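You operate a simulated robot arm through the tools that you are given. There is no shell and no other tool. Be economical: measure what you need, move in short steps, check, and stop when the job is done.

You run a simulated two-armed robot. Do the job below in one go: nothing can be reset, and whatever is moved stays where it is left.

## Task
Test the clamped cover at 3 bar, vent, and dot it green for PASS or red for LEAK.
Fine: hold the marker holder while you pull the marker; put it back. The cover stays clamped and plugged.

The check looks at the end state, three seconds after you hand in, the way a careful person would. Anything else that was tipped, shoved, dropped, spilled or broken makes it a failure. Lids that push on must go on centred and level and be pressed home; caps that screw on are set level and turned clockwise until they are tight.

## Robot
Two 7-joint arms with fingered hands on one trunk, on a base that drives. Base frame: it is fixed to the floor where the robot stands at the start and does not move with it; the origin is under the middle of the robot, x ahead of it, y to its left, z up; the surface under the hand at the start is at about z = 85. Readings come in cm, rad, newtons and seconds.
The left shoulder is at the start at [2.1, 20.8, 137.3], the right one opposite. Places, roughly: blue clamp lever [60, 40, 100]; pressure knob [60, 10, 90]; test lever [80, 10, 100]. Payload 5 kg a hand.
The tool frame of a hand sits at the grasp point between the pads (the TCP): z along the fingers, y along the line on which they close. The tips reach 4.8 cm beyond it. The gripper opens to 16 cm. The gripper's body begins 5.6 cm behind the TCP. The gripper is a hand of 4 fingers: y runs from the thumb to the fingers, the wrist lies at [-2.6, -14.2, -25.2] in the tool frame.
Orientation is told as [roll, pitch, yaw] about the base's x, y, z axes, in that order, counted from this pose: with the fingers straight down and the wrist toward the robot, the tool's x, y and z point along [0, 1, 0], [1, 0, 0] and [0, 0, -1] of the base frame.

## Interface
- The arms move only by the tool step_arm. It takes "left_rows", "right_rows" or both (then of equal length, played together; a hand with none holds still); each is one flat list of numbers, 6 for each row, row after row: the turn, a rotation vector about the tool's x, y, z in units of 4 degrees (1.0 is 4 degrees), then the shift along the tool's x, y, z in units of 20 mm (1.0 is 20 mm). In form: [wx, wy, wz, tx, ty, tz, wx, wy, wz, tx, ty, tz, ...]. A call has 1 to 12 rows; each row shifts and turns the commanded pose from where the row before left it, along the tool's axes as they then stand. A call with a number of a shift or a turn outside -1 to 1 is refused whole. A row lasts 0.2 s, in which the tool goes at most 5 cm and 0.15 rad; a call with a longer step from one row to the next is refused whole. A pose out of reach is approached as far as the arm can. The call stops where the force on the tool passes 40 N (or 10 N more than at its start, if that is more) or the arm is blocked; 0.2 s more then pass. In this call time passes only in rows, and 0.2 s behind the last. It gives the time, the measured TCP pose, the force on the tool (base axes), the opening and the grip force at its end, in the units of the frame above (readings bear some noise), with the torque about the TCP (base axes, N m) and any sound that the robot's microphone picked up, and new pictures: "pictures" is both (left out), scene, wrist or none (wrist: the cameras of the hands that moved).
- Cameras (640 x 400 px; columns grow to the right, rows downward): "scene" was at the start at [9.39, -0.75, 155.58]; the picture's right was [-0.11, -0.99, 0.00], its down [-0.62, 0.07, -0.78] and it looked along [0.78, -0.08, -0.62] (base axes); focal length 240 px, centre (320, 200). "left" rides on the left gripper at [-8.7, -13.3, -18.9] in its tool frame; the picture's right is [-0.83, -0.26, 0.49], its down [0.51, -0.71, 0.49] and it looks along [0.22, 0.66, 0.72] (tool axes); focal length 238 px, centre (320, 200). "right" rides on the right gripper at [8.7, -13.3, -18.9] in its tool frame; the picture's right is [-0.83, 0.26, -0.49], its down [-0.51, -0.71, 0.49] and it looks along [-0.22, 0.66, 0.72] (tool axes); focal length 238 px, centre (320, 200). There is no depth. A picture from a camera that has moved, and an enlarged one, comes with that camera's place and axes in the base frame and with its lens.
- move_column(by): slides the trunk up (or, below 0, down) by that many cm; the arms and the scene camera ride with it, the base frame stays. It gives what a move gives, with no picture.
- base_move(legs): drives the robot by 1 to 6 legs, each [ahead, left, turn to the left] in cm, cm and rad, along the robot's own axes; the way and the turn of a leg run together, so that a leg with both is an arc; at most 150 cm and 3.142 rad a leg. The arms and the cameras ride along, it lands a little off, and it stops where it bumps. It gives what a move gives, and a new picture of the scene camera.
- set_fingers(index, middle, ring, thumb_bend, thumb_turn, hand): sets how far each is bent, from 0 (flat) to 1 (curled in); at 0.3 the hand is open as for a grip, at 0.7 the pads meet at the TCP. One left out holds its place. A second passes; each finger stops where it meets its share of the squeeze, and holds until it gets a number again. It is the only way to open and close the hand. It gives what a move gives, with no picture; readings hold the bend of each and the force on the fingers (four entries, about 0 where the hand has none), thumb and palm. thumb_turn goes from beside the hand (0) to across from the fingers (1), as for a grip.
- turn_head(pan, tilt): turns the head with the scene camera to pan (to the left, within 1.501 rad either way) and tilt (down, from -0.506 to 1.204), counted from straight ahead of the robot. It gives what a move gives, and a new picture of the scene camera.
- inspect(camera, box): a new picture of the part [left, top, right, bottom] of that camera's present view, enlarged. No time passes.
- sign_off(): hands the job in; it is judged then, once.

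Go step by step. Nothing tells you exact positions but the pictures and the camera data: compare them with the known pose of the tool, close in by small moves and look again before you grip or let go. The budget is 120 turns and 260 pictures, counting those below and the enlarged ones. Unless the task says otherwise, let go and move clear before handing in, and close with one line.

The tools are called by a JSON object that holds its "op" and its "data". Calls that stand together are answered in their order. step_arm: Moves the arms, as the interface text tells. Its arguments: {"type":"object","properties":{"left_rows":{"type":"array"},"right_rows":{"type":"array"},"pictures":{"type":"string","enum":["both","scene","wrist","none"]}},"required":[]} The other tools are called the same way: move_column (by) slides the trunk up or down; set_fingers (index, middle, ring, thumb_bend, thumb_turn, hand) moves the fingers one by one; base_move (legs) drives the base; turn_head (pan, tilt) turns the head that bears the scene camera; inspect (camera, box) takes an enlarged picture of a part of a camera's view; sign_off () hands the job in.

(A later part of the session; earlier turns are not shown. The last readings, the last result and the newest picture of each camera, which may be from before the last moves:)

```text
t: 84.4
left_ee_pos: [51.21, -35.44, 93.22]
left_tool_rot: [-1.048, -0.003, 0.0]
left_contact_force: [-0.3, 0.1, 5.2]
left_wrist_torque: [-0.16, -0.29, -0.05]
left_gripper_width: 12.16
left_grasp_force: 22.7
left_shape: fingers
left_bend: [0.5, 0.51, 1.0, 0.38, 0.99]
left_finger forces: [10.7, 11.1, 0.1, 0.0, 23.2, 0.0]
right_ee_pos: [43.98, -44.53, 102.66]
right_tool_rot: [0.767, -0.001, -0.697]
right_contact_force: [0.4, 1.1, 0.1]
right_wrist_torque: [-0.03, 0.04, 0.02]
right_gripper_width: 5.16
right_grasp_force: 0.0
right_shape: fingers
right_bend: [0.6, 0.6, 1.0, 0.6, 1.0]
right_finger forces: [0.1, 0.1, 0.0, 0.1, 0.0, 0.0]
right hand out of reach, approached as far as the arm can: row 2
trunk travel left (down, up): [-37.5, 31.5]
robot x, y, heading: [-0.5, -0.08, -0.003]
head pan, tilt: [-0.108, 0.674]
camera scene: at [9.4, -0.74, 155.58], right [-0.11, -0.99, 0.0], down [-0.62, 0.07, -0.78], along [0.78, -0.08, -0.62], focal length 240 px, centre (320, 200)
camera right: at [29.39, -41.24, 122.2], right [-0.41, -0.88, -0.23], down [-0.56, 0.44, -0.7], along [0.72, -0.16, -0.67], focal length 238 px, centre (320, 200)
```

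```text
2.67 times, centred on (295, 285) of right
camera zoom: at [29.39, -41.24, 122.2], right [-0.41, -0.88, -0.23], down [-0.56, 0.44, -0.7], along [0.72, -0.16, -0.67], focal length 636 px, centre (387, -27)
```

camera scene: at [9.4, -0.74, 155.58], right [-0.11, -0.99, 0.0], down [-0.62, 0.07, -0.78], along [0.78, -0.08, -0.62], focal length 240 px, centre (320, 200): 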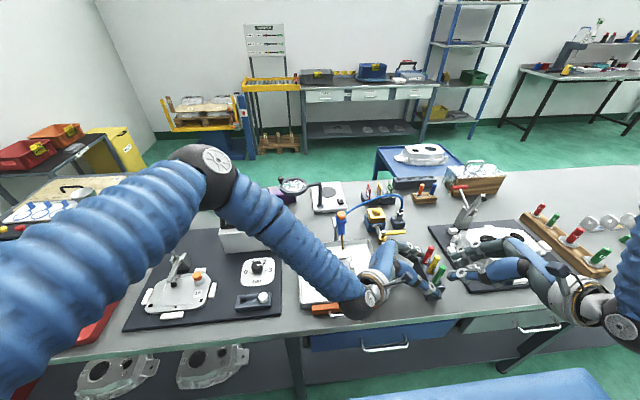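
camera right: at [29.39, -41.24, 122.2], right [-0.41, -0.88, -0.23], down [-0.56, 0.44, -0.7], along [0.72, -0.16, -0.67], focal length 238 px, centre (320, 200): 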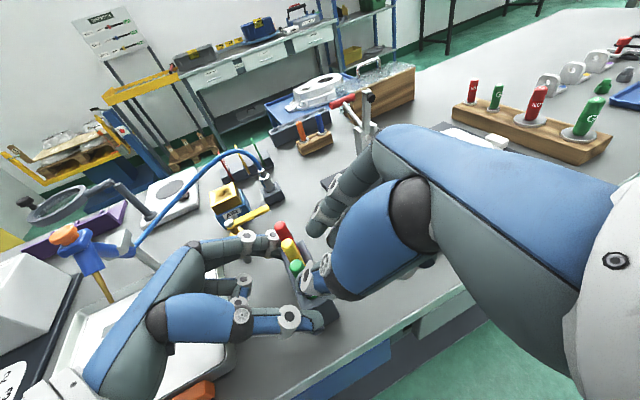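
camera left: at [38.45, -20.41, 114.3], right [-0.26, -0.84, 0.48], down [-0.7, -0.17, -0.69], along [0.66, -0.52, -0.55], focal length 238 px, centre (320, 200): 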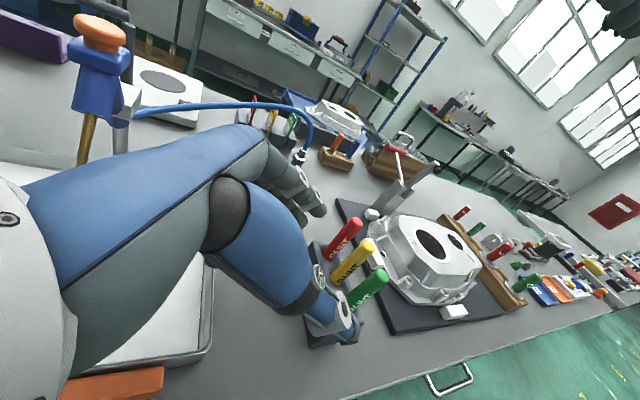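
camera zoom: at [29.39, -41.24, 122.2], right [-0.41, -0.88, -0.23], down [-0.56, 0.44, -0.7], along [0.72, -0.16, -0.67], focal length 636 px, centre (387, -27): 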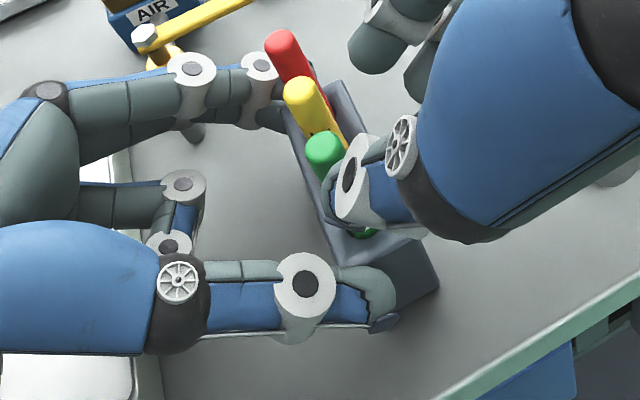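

The gap centre needs to go about (1.1, 2.0, −2.6) cm further. I'll make that move and check both views.

{"op": "step_arm", "data": {"right_rows": [0, 0, 0, -0.03, -0.07, 0.58, 0, 0, 0, -0.03, -0.07, 0.58, 0, 0, 0, -0.03, -0.06, 0.56], "pictures": "none"}}

{"op": "inspect", "data": {"camera": "scene", "box": [390, 220, 470, 300]}}

{"op": "inspect", "data": {"camera": "right", "box": [230, 210, 360, 360]}}

```text
t: 85.2
left_ee_pos: [51.24, -35.36, 93.23]
left_tool_rot: [-1.05, -0.004, 0.001]
left_contact_force: [-0.4, -1.0, 4.9]
left_wrist_torque: [-0.21, -0.29, -0.05]
left_gripper_width: 12.15
left_grasp_force: 23.1
left_shape: fingers
left_bend: [0.5, 0.51, 1.0, 0.38, 0.99]
left_finger forces: [10.7, 11.3, 0.1, 0.1, 23.5, 0.0]
right_ee_pos: [45.1, -42.48, 99.99]
right_tool_rot: [0.768, 0.001, -0.698]
right_contact_force: [-0.2, 0.0, 0.0]
right_wrist_torque: [-0.05, 0.04, 0.02]
right_gripper_width: 5.15
right_grasp_force: 0.0
right_shape: fingers
right_bend: [0.6, 0.6, 1.0, 0.6, 1.0]
right_finger forces: [0.0, 0.0, 0.0, 0.1, 0.1, 0.0]
trunk travel left (down, up): [-37.5, 31.5]
robot x, y, heading: [-0.31, -0.09, 0.001]
head pan, tilt: [-0.108, 0.674]
```

```text
5.00 times, centred on (430, 260) of scene
camera zoom: at [9.38, -0.74, 155.58], right [-0.11, -0.99, 0.0], down [-0.62, 0.07, -0.78], along [0.78, -0.08, -0.62], focal length 1198 px, centre (-230, -100)
```

zoom: 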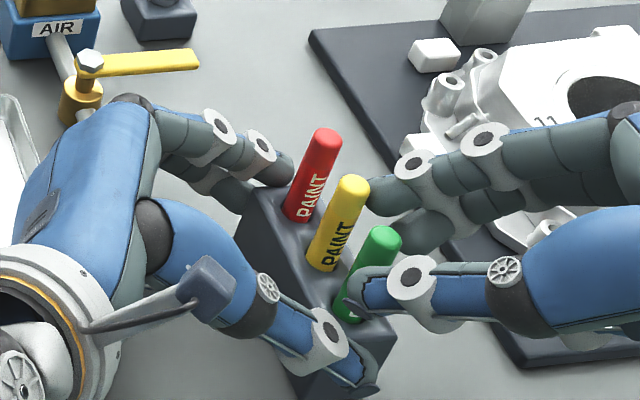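

```text
2.67 times, centred on (295, 285) of right
camera zoom: at [30.49, -39.3, 119.52], right [-0.41, -0.88, -0.23], down [-0.56, 0.44, -0.7], along [0.72, -0.16, -0.67], focal length 636 px, centre (387, -27)
```

zoom: 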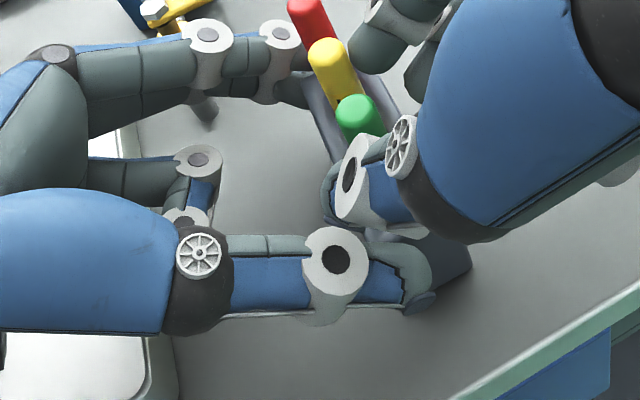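

Green is between thumb and index. I'll close index, middle and thumb gently and check.

{"op": "set_fingers", "data": {"hand": "right", "index": 0.72, "middle": 0.68, "thumb_bend": 0.72}}

{"op": "inspect", "data": {"camera": "scene", "box": [390, 220, 470, 300]}}

{"op": "inspect", "data": {"camera": "right", "box": [230, 210, 360, 360]}}

```text
t: 86.2
left_ee_pos: [51.37, -35.39, 93.3]
left_tool_rot: [-1.049, -0.007, 0.0]
left_contact_force: [1.1, -0.4, 5.8]
left_wrist_torque: [-0.2, -0.21, 0.1]
left_gripper_width: 12.18
left_grasp_force: 22.7
left_shape: fingers
left_bend: [0.5, 0.51, 1.0, 0.38, 0.99]
left_finger forces: [11.5, 11.1, 0.1, 0.1, 22.7, 0.0]
right_ee_pos: [45.17, -42.57, 99.98]
right_tool_rot: [0.768, 0.0, -0.699]
right_contact_force: [-1.2, 1.2, -1.6]
right_wrist_torque: [0.05, 0.22, 0.01]
right_gripper_width: 2.28
right_grasp_force: 10.5
right_shape: fingers
right_bend: [0.71, 0.68, 1.0, 0.68, 1.0]
right_finger forces: [10.3, 0.1, 0.0, 0.1, 11.7, 0.1]
trunk travel left (down, up): [-37.5, 31.5]
robot x, y, heading: [-0.1, 0.02, -0.002]
head pan, tilt: [-0.108, 0.674]
```

```text
5.00 times, centred on (430, 260) of scene
camera zoom: at [9.35, -0.79, 155.58], right [-0.11, -0.99, 0.0], down [-0.62, 0.07, -0.78], along [0.78, -0.08, -0.62], focal length 1198 px, centre (-230, -100)
```

zoom: 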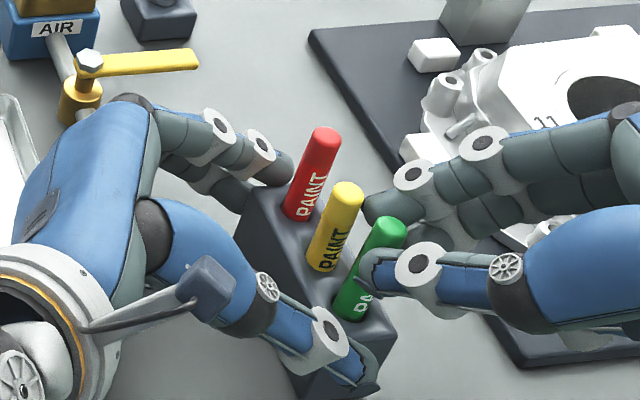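

```text
2.67 times, centred on (295, 285) of right
camera zoom: at [30.46, -39.36, 119.51], right [-0.41, -0.88, -0.23], down [-0.56, 0.44, -0.7], along [0.72, -0.16, -0.67], focal length 636 px, centre (387, -27)
```

zoom: 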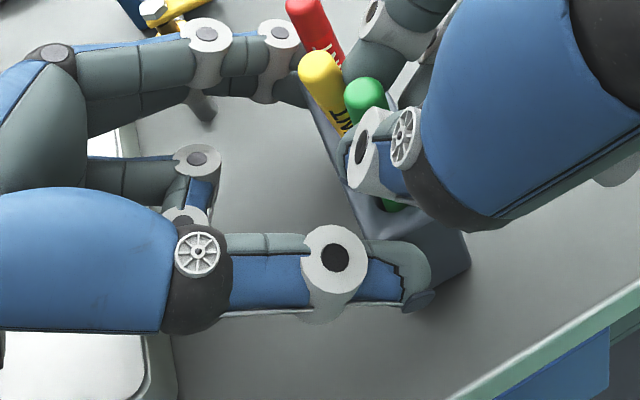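

Green is gripped by index and thumb. I'll pull it straight up a few cm and check that it comes.

{"op": "step_arm", "data": {"right_rows": [0, 0, 0, 0.345, 0, -0.36, 0, 0, 0, 0.345, 0, -0.36, 0, 0, 0, 0.345, 0, -0.36, 0, 0, 0, 0.345, 0, -0.36], "pictures": "none"}}

{"op": "inspect", "data": {"camera": "scene", "box": [390, 200, 490, 300]}}

{"op": "inspect", "data": {"camera": "right", "box": [230, 210, 360, 360]}}

```text
t: 87.2
left_ee_pos: [51.34, -35.51, 93.13]
left_tool_rot: [-1.05, -0.005, 0.0]
left_contact_force: [1.7, -1.5, 5.4]
left_wrist_torque: [-0.23, -0.34, 0.16]
left_gripper_width: 12.15
left_grasp_force: 23.0
left_shape: fingers
left_bend: [0.5, 0.51, 1.0, 0.38, 0.99]
left_finger forces: [11.7, 11.8, 0.0, 0.0, 22.1, 0.0]
right_ee_pos: [45.7, -43.1, 103.63]
right_tool_rot: [0.771, 0.003, -0.698]
right_contact_force: [-2.2, 0.1, -0.6]
right_wrist_torque: [0.09, 0.27, 0.06]
right_gripper_width: 2.34
right_grasp_force: 12.5
right_shape: fingers
right_bend: [0.71, 0.68, 1.0, 0.68, 1.0]
right_finger forces: [11.4, 0.0, 0.0, 0.1, 13.7, 0.0]
right hand out of reach, approached as far as the arm can: row 3, 4
trunk travel left (down, up): [-37.5, 31.5]
robot x, y, heading: [-0.04, 0.26, 0.001]
head pan, tilt: [-0.108, 0.674]
```

```text
4.00 times, centred on (440, 250) of scene
camera zoom: at [9.34, -0.76, 155.59], right [-0.11, -0.99, 0.0], down [-0.62, 0.07, -0.78], along [0.78, -0.08, -0.62], focal length 958 px, centre (-160, 0)
```

zoom: 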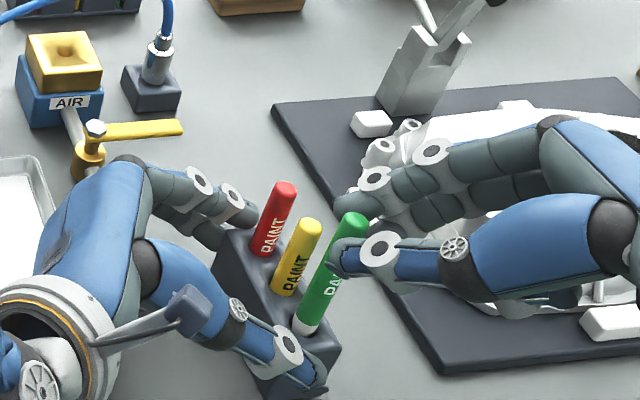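

```text
2.67 times, centred on (295, 285) of right
camera zoom: at [31.1, -39.95, 123.11], right [-0.4, -0.89, -0.23], down [-0.56, 0.44, -0.7], along [0.72, -0.15, -0.67], focal length 636 px, centre (387, -27)
```

zoom: 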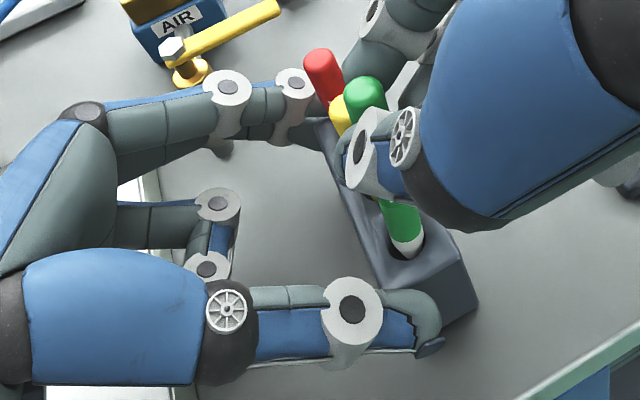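

The marker is sliding out with a white tip showing, and the holder stays put. I'll keep pulling up.

{"op": "step_arm", "data": {"right_rows": [0, 0, 0, 0.345, 0, -0.36, 0, 0, 0, 0.345, 0, -0.36, 0, 0, 0, 0.345, 0, -0.36, 0, 0, 0, 0.345, 0, -0.36, 0, 0, 0, 0.345, 0, -0.36], "pictures": "none"}}

{"op": "inspect", "data": {"camera": "scene", "box": [390, 200, 490, 300]}}

{"op": "inspect", "data": {"camera": "right", "box": [230, 210, 360, 360]}}

```text
t: 88.4
left_ee_pos: [51.3, -35.46, 93.16]
left_tool_rot: [-1.05, -0.005, 0.0]
left_contact_force: [0.3, 0.1, 5.6]
left_wrist_torque: [-0.24, -0.38, 0.01]
left_gripper_width: 12.12
left_grasp_force: 23.4
left_shape: fingers
left_bend: [0.5, 0.51, 1.0, 0.38, 0.99]
left_finger forces: [11.5, 11.8, 0.0, 0.0, 23.5, 0.0]
right_ee_pos: [47.13, -44.67, 107.48]
right_tool_rot: [0.769, 0.003, -0.697]
right_contact_force: [0.6, 0.0, -0.9]
right_wrist_torque: [-0.02, -0.03, 0.01]
right_gripper_width: 2.17
right_grasp_force: 10.1
right_shape: fingers
right_bend: [0.71, 0.68, 1.0, 0.68, 1.0]
right_finger forces: [10.1, 0.0, 0.0, 0.0, 10.2, 0.0]
right hand out of reach, approached as far as the arm can: row 1, 2, 3, 4, 5
trunk travel left (down, up): [-37.5, 31.5]
robot x, y, heading: [-0.25, -0.16, 0.006]
head pan, tilt: [-0.108, 0.674]
```

```text
4.00 times, centred on (440, 250) of scene
camera zoom: at [9.34, -0.75, 155.59], right [-0.11, -0.99, 0.0], down [-0.62, 0.07, -0.78], along [0.78, -0.08, -0.62], focal length 958 px, centre (-160, 0)
```

zoom: 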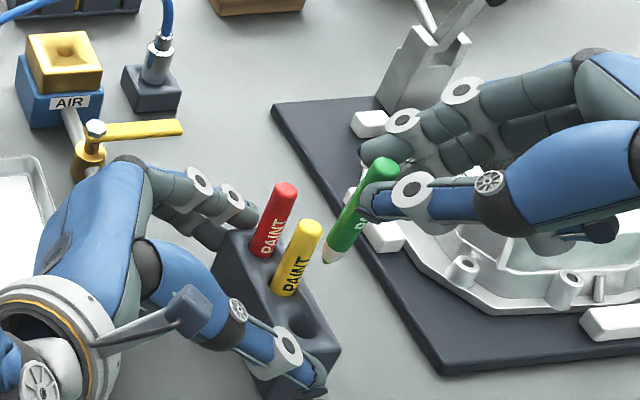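

```text
2.67 times, centred on (295, 285) of right
camera zoom: at [32.67, -41.38, 127.17], right [-0.4, -0.89, -0.23], down [-0.56, 0.44, -0.7], along [0.72, -0.15, -0.67], focal length 636 px, centre (387, -27)
```

zoom: 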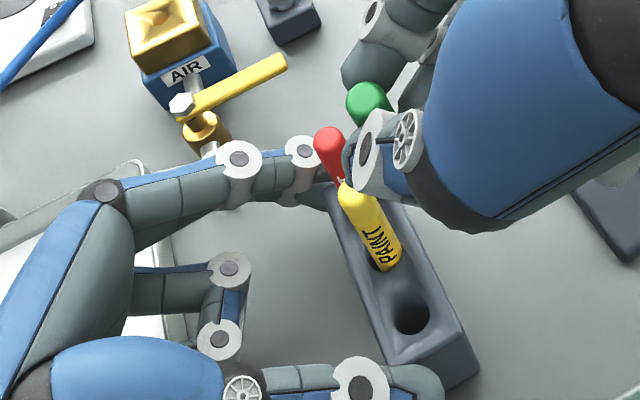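

The green marker is out, tip down. I'll lift the right hand clear, then release the holder and back the left hand away the way it came.

{"op": "step_arm", "data": {"right_rows": [0, 0, 0, 0.9, 0.38, -0.5, 0, 0, 0, 0.9, 0.38, -0.5, 0, 0, 0, 0.9, 0.38, -0.5, 0, 0, 0, 0.9, 0.38, -0.5, 0, 0, 0, 0.9, 0.38, -0.5, 0, 0, 0, 0.9, 0.38, -0.5], "pictures": "none"}}

{"op": "set_fingers", "data": {"hand": "left", "index": 0.43, "middle": 0.43, "thumb_bend": 0.32}}

{"op": "step_arm", "data": {"left_rows": [0, 0, 0, -0.4, 0, -0.85, 0, 0, 0, -0.4, 0, -0.85, 0, 0, 0, -0.4, 0, -0.85, 0, 0, 0, -0.4, 0, -0.85, 0, 0, 0, -0.4, 0, -0.85, 0, 0, 0, -0.4, 0, -0.85, 0, 0, 0, -0.4, 0, -0.85]}}

{"op": "inspect", "data": {"camera": "scene", "box": [370, 180, 510, 320]}}

```text
t: 89.8
left_ee_pos: [51.28, -35.35, 93.22]
left_tool_rot: [-1.048, -0.004, 0.0]
left_contact_force: [0.3, -1.8, 5.2]
left_wrist_torque: [-0.2, -0.31, -0.11]
left_gripper_width: 12.13
left_grasp_force: 22.7
left_shape: fingers
left_bend: [0.5, 0.51, 1.0, 0.38, 0.99]
left_finger forces: [11.0, 11.5, 0.0, 0.0, 22.9, 0.0]
right_ee_pos: [52.88, -44.61, 119.09]
right_tool_rot: [0.768, 0.0, -0.697]
right_contact_force: [0.4, 0.0, -0.2]
right_wrist_torque: [-0.03, 0.0, 0.01]
right_gripper_width: 2.18
right_grasp_force: 10.2
right_shape: fingers
right_bend: [0.71, 0.68, 1.0, 0.68, 1.0]
right_finger forces: [10.2, 0.0, 0.1, 0.0, 10.1, 0.0]
trunk travel left (down, up): [-37.5, 31.5]
robot x, y, heading: [-0.05, 0.12, 0.003]
head pan, tilt: [-0.108, 0.674]
```

```text
t: 90.8
left_ee_pos: [51.29, -35.36, 93.3]
left_tool_rot: [-1.049, -0.004, 0.0]
left_contact_force: [-0.6, -0.3, 0.5]
left_wrist_torque: [-0.01, 0.01, -0.01]
left_gripper_width: 14.07
left_grasp_force: 0.1
left_shape: fingers
left_bend: [0.43, 0.43, 1.0, 0.32, 0.98]
left_finger forces: [0.0, 0.0, 0.1, 0.1, 0.0, 0.0]
right_ee_pos: [52.91, -44.59, 118.98]
right_tool_rot: [0.769, 0.0, -0.698]
right_contact_force: [-0.4, 0.9, 0.1]
right_wrist_torque: [0.02, 0.02, -0.01]
right_gripper_width: 2.18
right_grasp_force: 10.5
right_shape: fingers
right_bend: [0.71, 0.68, 1.0, 0.68, 1.0]
right_finger forces: [10.1, 0.0, 0.0, 0.1, 10.2, 0.0]
trunk travel left (down, up): [-37.5, 31.5]
robot x, y, heading: [-0.24, 0.27, 0.004]
head pan, tilt: [-0.108, 0.674]
```

```text
t: 92.4
left_ee_pos: [51.26, -28.05, 104.04]
left_tool_rot: [-1.049, -0.003, -0.002]
left_contact_force: [0.0, -1.1, -0.9]
left_wrist_torque: [-0.04, -0.04, 0.07]
left_gripper_width: 14.05
left_grasp_force: 0.1
left_shape: fingers
left_bend: [0.43, 0.43, 1.0, 0.32, 0.98]
left_finger forces: [0.1, 0.0, 0.0, 0.0, 0.0, 0.1]
right_ee_pos: [52.92, -44.61, 119.04]
right_tool_rot: [0.769, 0.001, -0.699]
right_contact_force: [0.1, 0.7, -0.6]
right_wrist_torque: [-0.06, 0.01, -0.05]
right_gripper_width: 2.18
right_grasp_force: 10.4
right_shape: fingers
right_bend: [0.71, 0.68, 1.0, 0.68, 1.0]
right_finger forces: [10.0, 0.0, 0.0, 0.0, 10.2, 0.1]
trunk travel left (down, up): [-37.5, 31.5]
robot x, y, heading: [-0.31, -0.15, -0.002]
head pan, tilt: [-0.108, 0.674]
camera scene: at [9.35, -0.74, 155.59], right [-0.11, -0.99, 0.0], down [-0.62, 0.07, -0.78], along [0.78, -0.08, -0.62], focal length 240 px, centre (320, 200)
camera left: at [37.93, -15.94, 120.74], right [-0.26, -0.84, 0.48], down [-0.71, -0.17, -0.69], along [0.66, -0.52, -0.55], focal length 238 px, centre (320, 200)
```

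scene: 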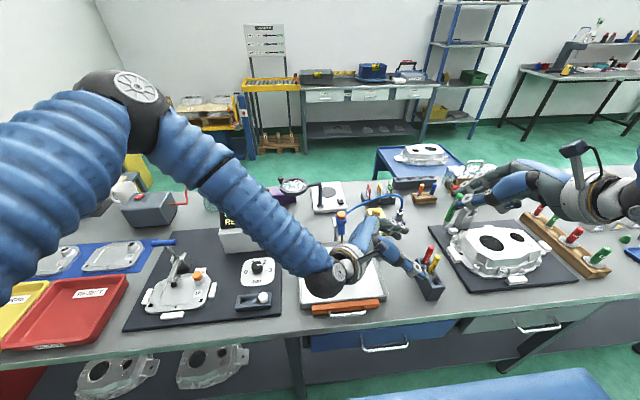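
left: 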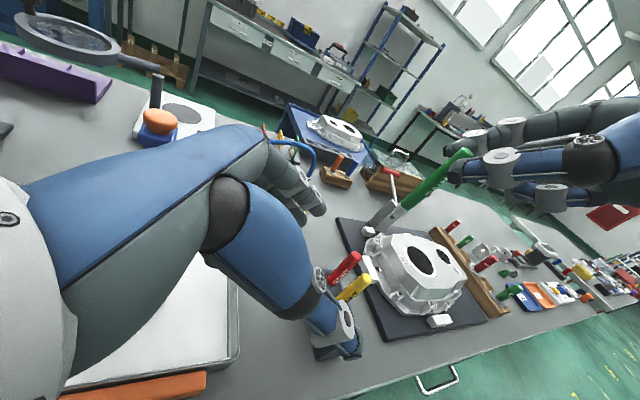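

```text
2.86 times, centred on (440, 250) of scene
camera zoom: at [9.35, -0.74, 155.59], right [-0.11, -0.99, 0.0], down [-0.62, 0.07, -0.78], along [0.78, -0.08, -0.62], focal length 684 px, centre (-23, 57)
```

zoom: 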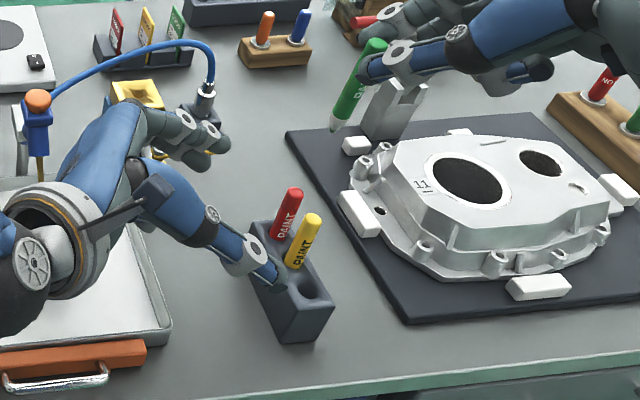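

The marker hangs vertically with its tip down. I'll retract the left hand up and left and raise the right a bit more; then look at the floor on the left before driving.

{"op": "step_arm", "data": {"left_rows": [0, 0, 0, -0.353, 0.1, -0.95, 0, 0, 0, -0.353, 0.1, -0.95, 0, 0, 0, -0.353, 0.1, -0.95, 0, 0, 0, -0.353, 0.1, -0.95, 0, 0, 0, -0.353, 0.1, -0.95, 0, 0, 0, -0.353, 0.1, -0.95, 0, 0, 0, -0.353, 0.1, -0.95, 0, 0, 0, -0.353, 0.1, -0.95, 0, 0, 0, -0.353, 0.1, -0.95, 0, 0, 0, -0.353, 0.1, -0.95, 0, 0, 0, -0.353, 0.1, -0.95, 0, 0, 0, -0.353, 0.1, -0.95], "right_rows": [0, 0, 0, 0.345, 0, -0.36, 0, 0, 0, 0.345, 0, -0.36, 0, 0, 0, 0.345, 0, -0.36, 0, 0, 0, 0.345, 0, -0.36, 0, 0, 0, 0.345, 0, -0.36, 0, 0, 0, 0.345, 0, -0.36, 0, 0, 0, 0, 0, 0, 0, 0, 0, 0, 0, 0, 0, 0, 0, 0, 0, 0, 0, 0, 0, 0, 0, 0, 0, 0, 0, 0, 0, 0, 0, 0, 0, 0, 0, 0], "pictures": "none"}}

{"op": "step_arm", "data": {"left_rows": [0, 1, 0, -1, 0, -0.7, 0, 1, 0, -0.9, 0, -0.7, 0, 1, 0, -0.9, 0, -0.7, 0, 1, 0, -0.5, 0, -0.5, 0, 1, 0, 0, 0, 0, 0, 1, 0, 0, 0, 0, 0, 1, 0, 0, 0, 0, 0, 1, 0, 0, 0, 0, 0, 1, 0, 0, 0, 0, 0, 1, 0, 0, 0, 0, 0, 1, 0, 0, 0, 0, 0, 1, 0, 0, 0, 0], "pictures": "none"}}

{"op": "turn_head", "data": {"pan": 1.1, "tilt": 1.0}}

```text
t: 95.0
left_ee_pos: [53.47, -12.56, 122.98]
left_tool_rot: [-1.049, -0.004, 0.0]
left_contact_force: [-0.6, 0.6, -0.9]
left_wrist_torque: [-0.02, -0.01, 0.05]
left_gripper_width: 14.07
left_grasp_force: 0.1
left_shape: fingers
left_bend: [0.43, 0.43, 1.0, 0.32, 0.98]
left_finger forces: [0.0, 0.0, 0.0, 0.0, 0.1, 0.0]
right_ee_pos: [52.86, -44.73, 125.22]
right_tool_rot: [0.769, -0.002, -0.699]
right_contact_force: [0.3, 0.1, 0.3]
right_wrist_torque: [-0.04, 0.0, -0.03]
right_gripper_width: 2.19
right_grasp_force: 10.0
right_shape: fingers
right_bend: [0.71, 0.68, 1.0, 0.68, 1.0]
right_finger forces: [10.1, 0.1, 0.1, 0.0, 10.1, 0.0]
trunk travel left (down, up): [-37.5, 31.5]
robot x, y, heading: [0.04, -0.15, -0.002]
head pan, tilt: [-0.108, 0.674]
```

```text
t: 97.6
left_ee_pos: [54.73, -13.4, 132.75]
left_tool_rot: [-0.503, -0.071, -0.006]
left_contact_force: [0.3, -0.8, -0.4]
left_wrist_torque: [-0.02, -0.02, 0.0]
left_gripper_width: 14.05
left_grasp_force: 0.0
left_shape: fingers
left_bend: [0.43, 0.43, 1.0, 0.32, 0.98]
left_finger forces: [0.0, 0.1, 0.0, 0.0, 0.0, 0.1]
left hand out of reach, approached as far as the arm can: row 9, 10, 11, 12
right_ee_pos: [52.84, -44.76, 125.22]
right_tool_rot: [0.768, 0.0, -0.697]
right_contact_force: [0.5, 0.3, -0.9]
right_wrist_torque: [-0.04, 0.0, -0.01]
right_gripper_width: 2.15
right_grasp_force: 9.7
right_shape: fingers
right_bend: [0.71, 0.68, 1.0, 0.68, 1.0]
right_finger forces: [10.0, 0.0, 0.0, 0.0, 10.1, 0.0]
trunk travel left (down, up): [-37.5, 31.5]
robot x, y, heading: [0.22, 0.09, 0.002]
head pan, tilt: [-0.108, 0.674]
```

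```text
t: 99.0
left_ee_pos: [54.83, -13.43, 132.73]
left_tool_rot: [-0.504, -0.067, -0.008]
left_contact_force: [0.0, 0.8, 0.0]
left_wrist_torque: [0.01, -0.03, 0.01]
left_gripper_width: 14.07
left_grasp_force: 0.1
left_shape: fingers
left_bend: [0.43, 0.43, 1.0, 0.32, 0.98]
left_finger forces: [0.0, 0.1, 0.1, 0.0, 0.1, 0.0]
right_ee_pos: [52.86, -44.76, 125.19]
right_tool_rot: [0.767, 0.001, -0.698]
right_contact_force: [0.8, 1.4, 0.1]
right_wrist_torque: [0.0, 0.03, 0.01]
right_gripper_width: 2.17
right_grasp_force: 10.1
right_shape: fingers
right_bend: [0.71, 0.68, 1.0, 0.68, 1.0]
right_finger forces: [10.1, 0.1, 0.0, 0.0, 10.1, 0.0]
trunk travel left (down, up): [-37.5, 31.5]
robot x, y, heading: [-0.19, -0.02, -0.005]
head pan, tilt: [1.1, 1.0]
camera scene: at [3.99, 6.35, 153.02], right [0.89, -0.45, 0.0], down [-0.38, -0.75, -0.54], along [0.25, 0.48, -0.84], focal length 240 px, centre (320, 200)
```

scene: 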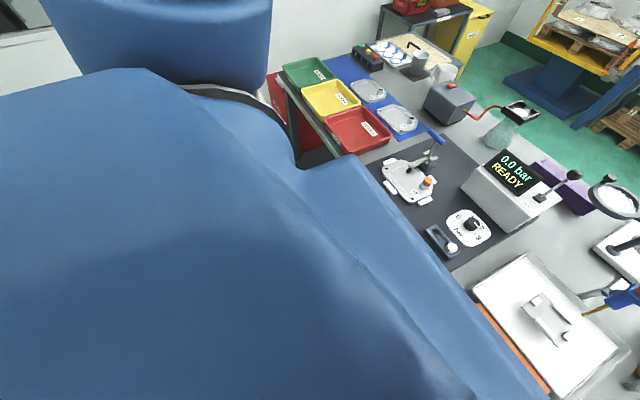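

The left arm blocks the floor view. I'll bring the left hand back to its own side and straighten it.

{"op": "step_arm", "data": {"left_rows": [0, 0, 0, 1, 0, -0.55, 0, 0, 0, 1, 0, -0.55, 0, 0, 0, 1, 0, -0.55, 0, 0, 0, 1, 0, -0.55, 0, 0, 0, 1, 0, -0.55, 0, 0, 0, 1, 0, -0.55, 0, 0, 0, 1, 0, -0.55, 0, 0, 0, 1, 0, -0.55, 0, 0, 0, 1, 0, -0.55, 0, 0, 0, 1, 0, -0.55, 0, 0, 0, 1, 0, -0.55, 0, 0, 0, 1, 0, -0.55], "pictures": "none"}}

{"op": "step_arm", "data": {"left_rows": [0, 1, 0, 0.5, 0, 0, 0, 1, 0, 0.5, 0, 0, 0, 1, 0, 0.5, 0, 0, 0, 1, 0, 0.5, 0, 0, 0, 1, 0, 0.5, 0, 0, 0, 1, 0, 0.5, 0, 0, 0, 1, 0, 0.5, 0, 0], "pictures": "none"}}

{"op": "turn_head", "data": {"pan": 1.4, "tilt": 0.85}}

```text
t: 101.6
left_ee_pos: [55.0, 13.71, 134.48]
left_tool_rot: [-0.439, -0.074, 0.012]
left_contact_force: [0.7, 0.8, -0.5]
left_wrist_torque: [-0.13, -0.01, -0.05]
left_gripper_width: 14.06
left_grasp_force: 0.1
left_shape: fingers
left_bend: [0.43, 0.43, 1.0, 0.32, 0.98]
left_finger forces: [0.0, 0.1, 0.0, 0.0, 0.0, 0.0]
left hand out of reach, approached as far as the arm can: row 1
right_ee_pos: [52.88, -44.51, 125.19]
right_tool_rot: [0.766, -0.001, -0.699]
right_contact_force: [0.3, 0.8, 0.1]
right_wrist_torque: [-0.09, 0.04, -0.06]
right_gripper_width: 2.18
right_grasp_force: 10.1
right_shape: fingers
right_bend: [0.71, 0.68, 1.0, 0.68, 1.0]
right_finger forces: [10.0, 0.0, 0.1, 0.0, 10.1, 0.0]
trunk travel left (down, up): [-37.5, 31.5]
robot x, y, heading: [-0.05, 0.25, 0.0]
head pan, tilt: [1.1, 1.0]
```

```text
t: 103.2
left_ee_pos: [54.72, 20.07, 132.75]
left_tool_rot: [0.052, -0.075, 0.013]
left_contact_force: [0.4, -0.5, 0.0]
left_wrist_torque: [0.0, 0.01, 0.0]
left_gripper_width: 14.04
left_grasp_force: 0.0
left_shape: fingers
left_bend: [0.43, 0.43, 1.0, 0.32, 0.98]
left_finger forces: [0.0, 0.0, 0.1, 0.0, 0.0, 0.1]
right_ee_pos: [52.88, -44.77, 125.16]
right_tool_rot: [0.768, -0.001, -0.696]
right_contact_force: [0.8, -0.1, 0.3]
right_wrist_torque: [-0.01, -0.02, 0.02]
right_gripper_width: 2.21
right_grasp_force: 10.1
right_shape: fingers
right_bend: [0.71, 0.68, 1.0, 0.68, 1.0]
right_finger forces: [10.1, 0.0, 0.1, 0.0, 10.1, 0.1]
trunk travel left (down, up): [-37.5, 31.5]
robot x, y, heading: [-0.05, 0.02, 0.0]
head pan, tilt: [1.1, 1.0]
```

```text
t: 104.0
left_ee_pos: [54.73, 19.97, 132.78]
left_tool_rot: [0.05, -0.075, 0.012]
left_contact_force: [0.0, -0.7, 0.9]
left_wrist_torque: [0.02, 0.02, 0.0]
left_gripper_width: 14.06
left_grasp_force: 0.0
left_shape: fingers
left_bend: [0.43, 0.43, 1.0, 0.32, 0.98]
left_finger forces: [0.1, 0.1, 0.0, 0.1, 0.0, 0.0]
right_ee_pos: [52.88, -44.8, 125.22]
right_tool_rot: [0.767, 0.0, -0.698]
right_contact_force: [-0.3, 0.4, 0.3]
right_wrist_torque: [-0.04, 0.01, 0.0]
right_gripper_width: 2.2
right_grasp_force: 10.4
right_shape: fingers
right_bend: [0.71, 0.68, 1.0, 0.68, 1.0]
right_finger forces: [10.0, 0.0, 0.0, 0.0, 10.2, 0.1]
trunk travel left (down, up): [-37.5, 31.5]
robot x, y, heading: [0.13, -0.24, -0.0]
head pan, tilt: [1.4, 0.85]
camera scene: at [2.16, 7.87, 154.13], right [0.99, -0.17, 0.0], down [-0.13, -0.74, -0.66], along [0.11, 0.65, -0.75], focal length 240 px, centre (320, 200)
```

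scene: 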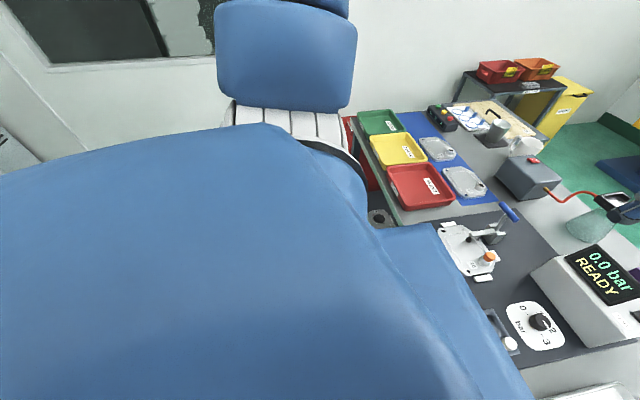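

Nothing is near on the left side within the distance I need. I'll back off 12 cm, drive 55 cm left, and look ahead again.

{"op": "base_move", "data": {"legs": [[-12, 0, 0], [0, 55, 0]]}}

{"op": "turn_head", "data": {"pan": -0.1, "tilt": 0.7}}

```text
t: 108.0
left_ee_pos: [43.21, 75.03, 132.67]
left_tool_rot: [0.052, -0.075, 0.007]
left_contact_force: [0.3, -0.2, -0.6]
left_wrist_torque: [-0.05, 0.01, -0.04]
left_gripper_width: 14.05
left_grasp_force: 0.1
left_shape: fingers
left_bend: [0.43, 0.43, 1.0, 0.32, 0.98]
left_finger forces: [0.0, 0.0, 0.1, 0.0, 0.1, 0.0]
right_ee_pos: [40.92, 10.25, 125.16]
right_tool_rot: [0.768, 0.0, -0.706]
right_contact_force: [0.2, 0.1, -0.6]
right_wrist_torque: [-0.03, 0.04, 0.0]
right_gripper_width: 2.22
right_grasp_force: 10.3
right_shape: fingers
right_bend: [0.71, 0.68, 1.0, 0.68, 1.0]
right_finger forces: [10.1, 0.1, 0.1, 0.0, 10.1, 0.0]
trunk travel left (down, up): [-37.5, 31.5]
robot x, y, heading: [-11.55, 55.16, -0.005]
head pan, tilt: [1.4, 0.85]
camera scene: at [-9.47, 63.14, 154.13], right [0.98, -0.18, 0.0], down [-0.13, -0.74, -0.66], along [0.12, 0.65, -0.75], focal length 240 px, centre (320, 200)
```

scene: 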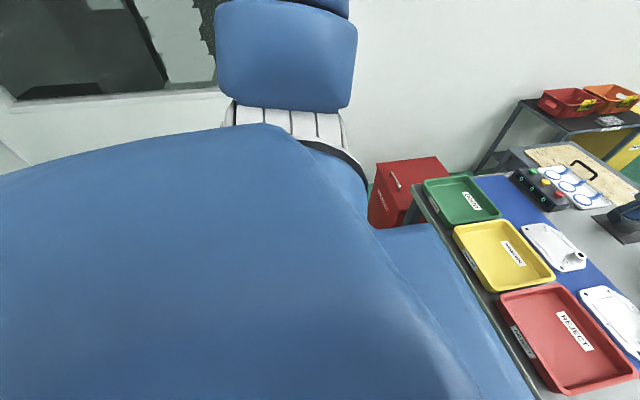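

```text
t: 109.6
left_ee_pos: [43.25, 74.92, 132.68]
left_tool_rot: [0.05, -0.075, 0.007]
left_contact_force: [-1.2, 1.3, -0.6]
left_wrist_torque: [0.0, 0.0, 0.0]
left_gripper_width: 14.03
left_grasp_force: 0.1
left_shape: fingers
left_bend: [0.43, 0.43, 1.0, 0.32, 0.98]
left_finger forces: [0.1, 0.1, 0.0, 0.0, 0.1, 0.1]
right_ee_pos: [40.91, 10.2, 125.19]
right_tool_rot: [0.768, -0.001, -0.705]
right_contact_force: [-0.8, 0.6, -0.4]
right_wrist_torque: [-0.02, 0.01, -0.03]
right_gripper_width: 2.17
right_grasp_force: 10.1
right_shape: fingers
right_bend: [0.71, 0.68, 1.0, 0.68, 1.0]
right_finger forces: [10.1, 0.0, 0.0, 0.0, 10.1, 0.1]
trunk travel left (down, up): [-37.5, 31.5]
robot x, y, heading: [-11.49, 55.46, -0.006]
head pan, tilt: [-0.099, 0.7]
camera scene: at [-2.41, 54.54, 155.35], right [-0.1, -0.99, 0.0], down [-0.64, 0.07, -0.76], along [0.76, -0.08, -0.64], focal length 240 px, centre (320, 200)
```

scene: 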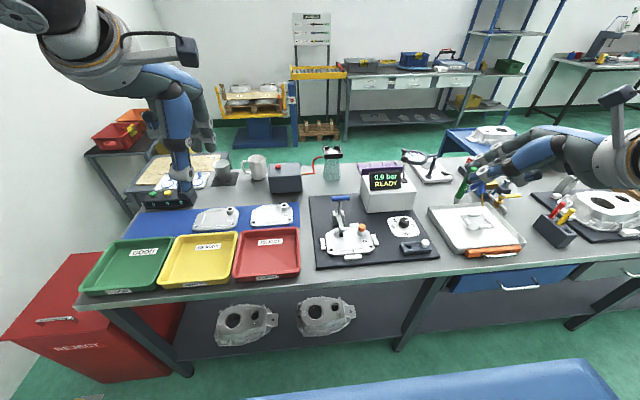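

The base landed well and the blue shape ahead was just the robot itself. I'll zoom in on the cover and on the marker.

{"op": "inspect", "data": {"camera": "scene", "box": [310, 185, 400, 275]}}

{"op": "inspect", "data": {"camera": "scene", "box": [430, 130, 530, 230]}}

{"op": "inspect", "data": {"camera": "right", "box": [0, 0, 640, 400]}}

```text
4.44 times, centred on (355, 230) of scene
camera zoom: at [-2.41, 54.54, 155.35], right [-0.1, -0.99, 0.0], down [-0.64, 0.07, -0.76], along [0.76, -0.08, -0.64], focal length 1065 px, centre (164, 67)
```

zoom: 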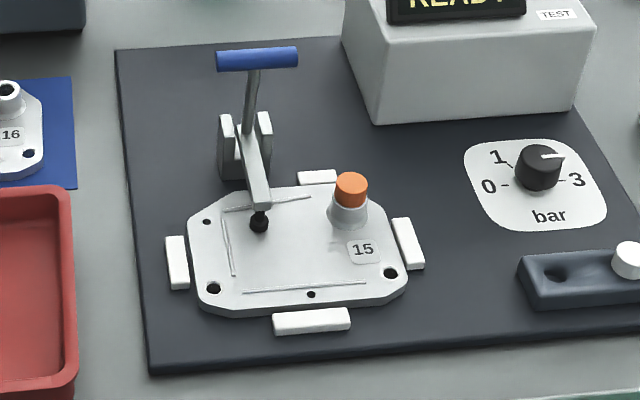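

```text
4.00 times, centred on (480, 180) of scene
camera zoom: at [-2.41, 54.54, 155.35], right [-0.1, -0.99, 0.0], down [-0.64, 0.07, -0.76], along [0.76, -0.08, -0.64], focal length 958 px, centre (-320, 280)
```

zoom: 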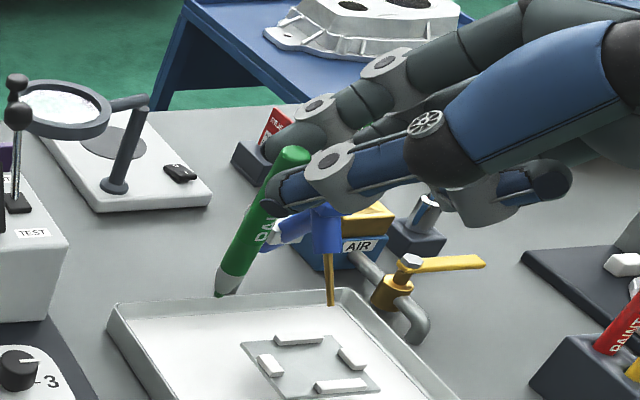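

```text
1.00 times, centred on (320, 200) of right (not enlarged: the box is as wide or as high as the picture)
camera zoom: at [26.36, 13.49, 144.77], right [-0.41, -0.88, -0.23], down [-0.56, 0.44, -0.7], along [0.72, -0.16, -0.67], focal length 238 px, centre (320, 200)
```

zoom: 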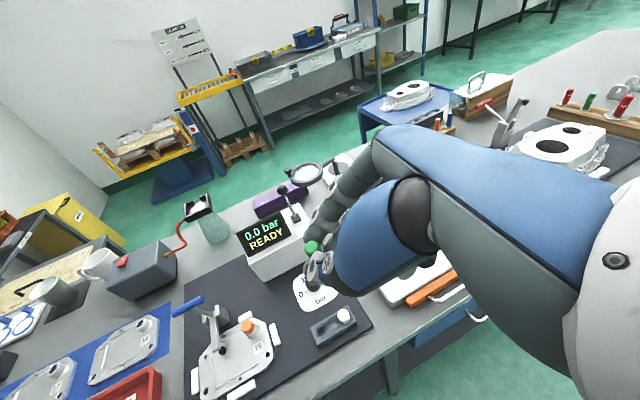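

The marker tip is at TCP + (1.9, 2.7, −11.9), and the cover's top is at z≈87.3. I'll dot a clear flat spot at about (52.3, 37.7); first I'll bring the tip about 9 cm above it.

{"op": "step_arm", "data": {"right_rows": [0, 0, 0, 0.194, -0.27, 0.93, 0, 0, 0, 0.194, -0.27, 0.93, 0, 0, 0, 0.194, -0.27, 0.93, 0, 0, 0, 0.194, -0.27, 0.93, 0, 0, 0, 0.194, -0.27, 0.93, 0, 0, 0, 0.194, -0.27, 0.93, 0, 0, 0, 0.194, -0.27, 0.93, 0, 0, 0, 0.194, -0.27, 0.93, 0, 0, 0, 0.194, -0.27, 0.93, 0, 0, 0, 0.194, -0.27, 0.93, 0, 0, 0, 0.194, -0.27, 0.93, 0, 0, 0, 0.194, -0.27, 0.93], "pictures": "none"}}

{"op": "step_arm", "data": {"right_rows": [0, 0, 0, 0.194, -0.27, 0.93, 0, 0, 0, 0.194, -0.27, 0.93, 0, 0, 0, 0.194, -0.27, 0.93, 0, 0, 0, 0.194, -0.27, 0.93]}}

{"op": "inspect", "data": {"camera": "scene", "box": [310, 160, 420, 270]}}

{"op": "inspect", "data": {"camera": "right", "box": [200, 160, 440, 400]}}

```text
t: 112.2
left_ee_pos: [43.3, 75.01, 132.75]
left_tool_rot: [0.051, -0.076, 0.006]
left_contact_force: [0.6, 0.3, 1.2]
left_wrist_torque: [-0.01, 0.01, -0.03]
left_gripper_width: 14.05
left_grasp_force: 0.0
left_shape: fingers
left_bend: [0.43, 0.43, 1.0, 0.32, 0.98]
left_finger forces: [0.0, 0.0, 0.1, 0.0, 0.1, 0.1]
right_ee_pos: [48.34, 28.82, 112.67]
right_tool_rot: [0.768, 0.0, -0.703]
right_contact_force: [-0.4, 0.9, -0.5]
right_wrist_torque: [-0.04, 0.03, -0.01]
right_gripper_width: 2.17
right_grasp_force: 10.3
right_shape: fingers
right_bend: [0.71, 0.68, 1.0, 0.68, 1.0]
right_finger forces: [9.9, 0.1, 0.0, 0.0, 10.1, 0.0]
trunk travel left (down, up): [-37.5, 31.5]
robot x, y, heading: [-11.7, 55.24, -0.01]
head pan, tilt: [-0.099, 0.7]
```

```text
t: 113.2
left_ee_pos: [43.19, 74.93, 132.8]
left_tool_rot: [0.052, -0.075, 0.005]
left_contact_force: [0.9, 0.0, -0.4]
left_wrist_torque: [0.01, 0.0, 0.01]
left_gripper_width: 14.06
left_grasp_force: 0.1
left_shape: fingers
left_bend: [0.43, 0.43, 1.0, 0.32, 0.98]
left_finger forces: [0.1, 0.0, 0.0, 0.0, 0.0, 0.0]
right_ee_pos: [51.73, 30.89, 110.43]
right_tool_rot: [0.766, 0.012, -0.693]
right_contact_force: [1.0, -0.1, -0.3]
right_wrist_torque: [0.0, 0.01, 0.03]
right_gripper_width: 2.18
right_grasp_force: 9.5
right_shape: fingers
right_bend: [0.71, 0.68, 1.0, 0.68, 1.0]
right_finger forces: [10.0, 0.1, 0.0, 0.0, 9.9, 0.0]
right hand out of reach, approached as far as the arm can: row 2, 3, 4
trunk travel left (down, up): [-37.5, 31.5]
robot x, y, heading: [-11.61, 55.48, -0.006]
head pan, tilt: [-0.099, 0.7]
camera scene: at [-2.35, 54.54, 155.35], right [-0.11, -0.99, 0.0], down [-0.64, 0.07, -0.76], along [0.76, -0.08, -0.64], focal length 240 px, centre (320, 200)
camera right: at [37.32, 33.96, 130.27], right [-0.4, -0.89, -0.23], down [-0.57, 0.44, -0.7], along [0.72, -0.15, -0.68], focal length 238 px, centre (320, 200)
```

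scene: 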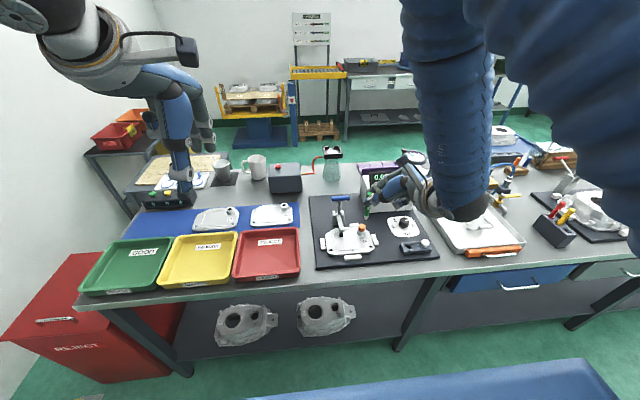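
right: 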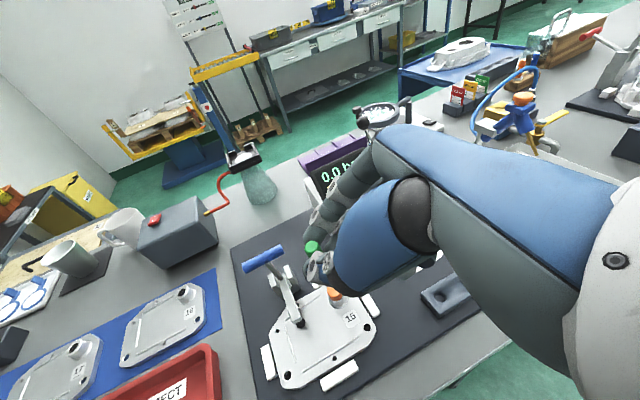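

```text
3.64 times, centred on (365, 215) of scene
camera zoom: at [-2.35, 54.54, 155.35], right [-0.11, -0.99, 0.0], down [-0.64, 0.07, -0.76], along [0.76, -0.08, -0.64], focal length 871 px, centre (156, 146)
```

zoom: 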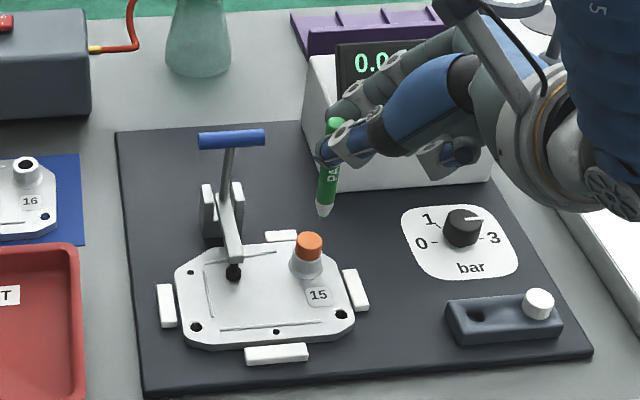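

```text
1.67 times, centred on (320, 280) of right
camera zoom: at [37.32, 33.96, 130.27], right [-0.4, -0.89, -0.23], down [-0.57, 0.44, -0.7], along [0.72, -0.15, -0.68], focal length 397 px, centre (320, 67)
```

zoom: 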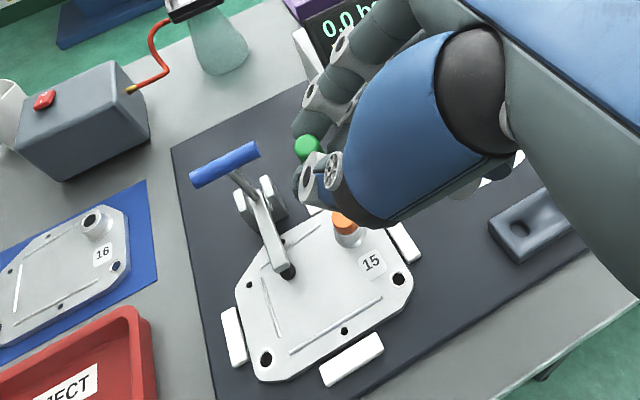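

The arm runs out of reach here, so the base needs to sit further left. I'll raise the hand and drive 20 cm left.

{"op": "step_arm", "data": {"right_rows": [0, 0, 0, 0.4, 0.4, -0.9, 0, 0, 0, 0.4, 0.4, -0.9, 0, 0, 0, 0.69, 0.2, -0.72, 0, 0, 0, 0.69, 0.2, -0.72, 0, 0, 0, 0.69, 0, -0.72, 0, 0, 0, 0.69, 0, -0.72], "pictures": "none"}}

{"op": "base_move", "data": {"legs": [[0, 20, 0]]}}

{"op": "inspect", "data": {"camera": "scene", "box": [340, 130, 480, 270]}}

```text
t: 114.6
left_ee_pos: [43.1, 74.85, 132.76]
left_tool_rot: [0.051, -0.077, 0.005]
left_contact_force: [-0.9, -0.3, 0.2]
left_wrist_torque: [0.0, -0.05, 0.0]
left_gripper_width: 14.05
left_grasp_force: 0.1
left_shape: fingers
left_bend: [0.43, 0.43, 1.0, 0.32, 0.98]
left_finger forces: [0.0, 0.0, 0.1, 0.0, 0.0, 0.1]
right_ee_pos: [52.32, 28.13, 121.89]
right_tool_rot: [0.768, 0.001, -0.704]
right_contact_force: [-0.7, 0.2, -0.2]
right_wrist_torque: [-0.04, -0.01, -0.05]
right_gripper_width: 2.17
right_grasp_force: 9.8
right_shape: fingers
right_bend: [0.71, 0.68, 1.0, 0.68, 1.0]
right_finger forces: [9.9, 0.0, 0.1, 0.1, 10.1, 0.1]
trunk travel left (down, up): [-37.5, 31.5]
robot x, y, heading: [-11.67, 55.27, -0.004]
head pan, tilt: [-0.099, 0.7]
```

```text
t: 116.2
left_ee_pos: [43.48, 95.42, 132.8]
left_tool_rot: [0.052, -0.076, 0.006]
left_contact_force: [0.3, 0.1, -0.5]
left_wrist_torque: [-0.07, 0.01, -0.03]
left_gripper_width: 14.08
left_grasp_force: 0.1
left_shape: fingers
left_bend: [0.43, 0.43, 1.0, 0.32, 0.98]
left_finger forces: [0.0, 0.0, 0.1, 0.0, 0.1, 0.0]
right_ee_pos: [52.58, 48.64, 121.92]
right_tool_rot: [0.767, 0.0, -0.704]
right_contact_force: [-0.3, 0.1, 0.0]
right_wrist_torque: [-0.05, 0.0, -0.07]
right_gripper_width: 2.17
right_grasp_force: 10.5
right_shape: fingers
right_bend: [0.71, 0.68, 1.0, 0.68, 1.0]
right_finger forces: [10.1, 0.0, 0.1, 0.0, 10.0, 0.0]
trunk travel left (down, up): [-37.5, 31.5]
robot x, y, heading: [-11.35, 75.99, -0.009]
head pan, tilt: [-0.099, 0.7]
camera scene: at [-2.28, 75.13, 155.36], right [-0.11, -0.99, 0.0], down [-0.64, 0.07, -0.76], along [0.76, -0.08, -0.64], focal length 240 px, centre (320, 200)
```

scene: 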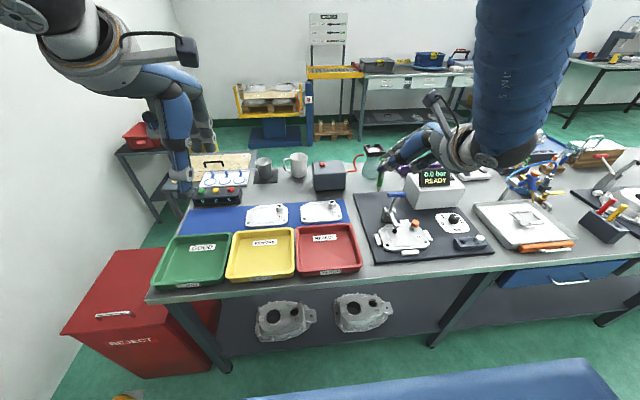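

```text
2.86 times, centred on (410, 200) of scene
camera zoom: at [-2.28, 75.13, 155.36], right [-0.11, -0.99, 0.0], down [-0.64, 0.07, -0.76], along [0.76, -0.08, -0.64], focal length 684 px, centre (63, 200)
```

zoom: 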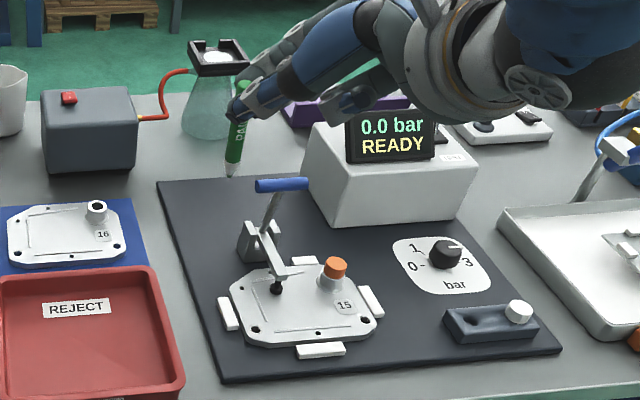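

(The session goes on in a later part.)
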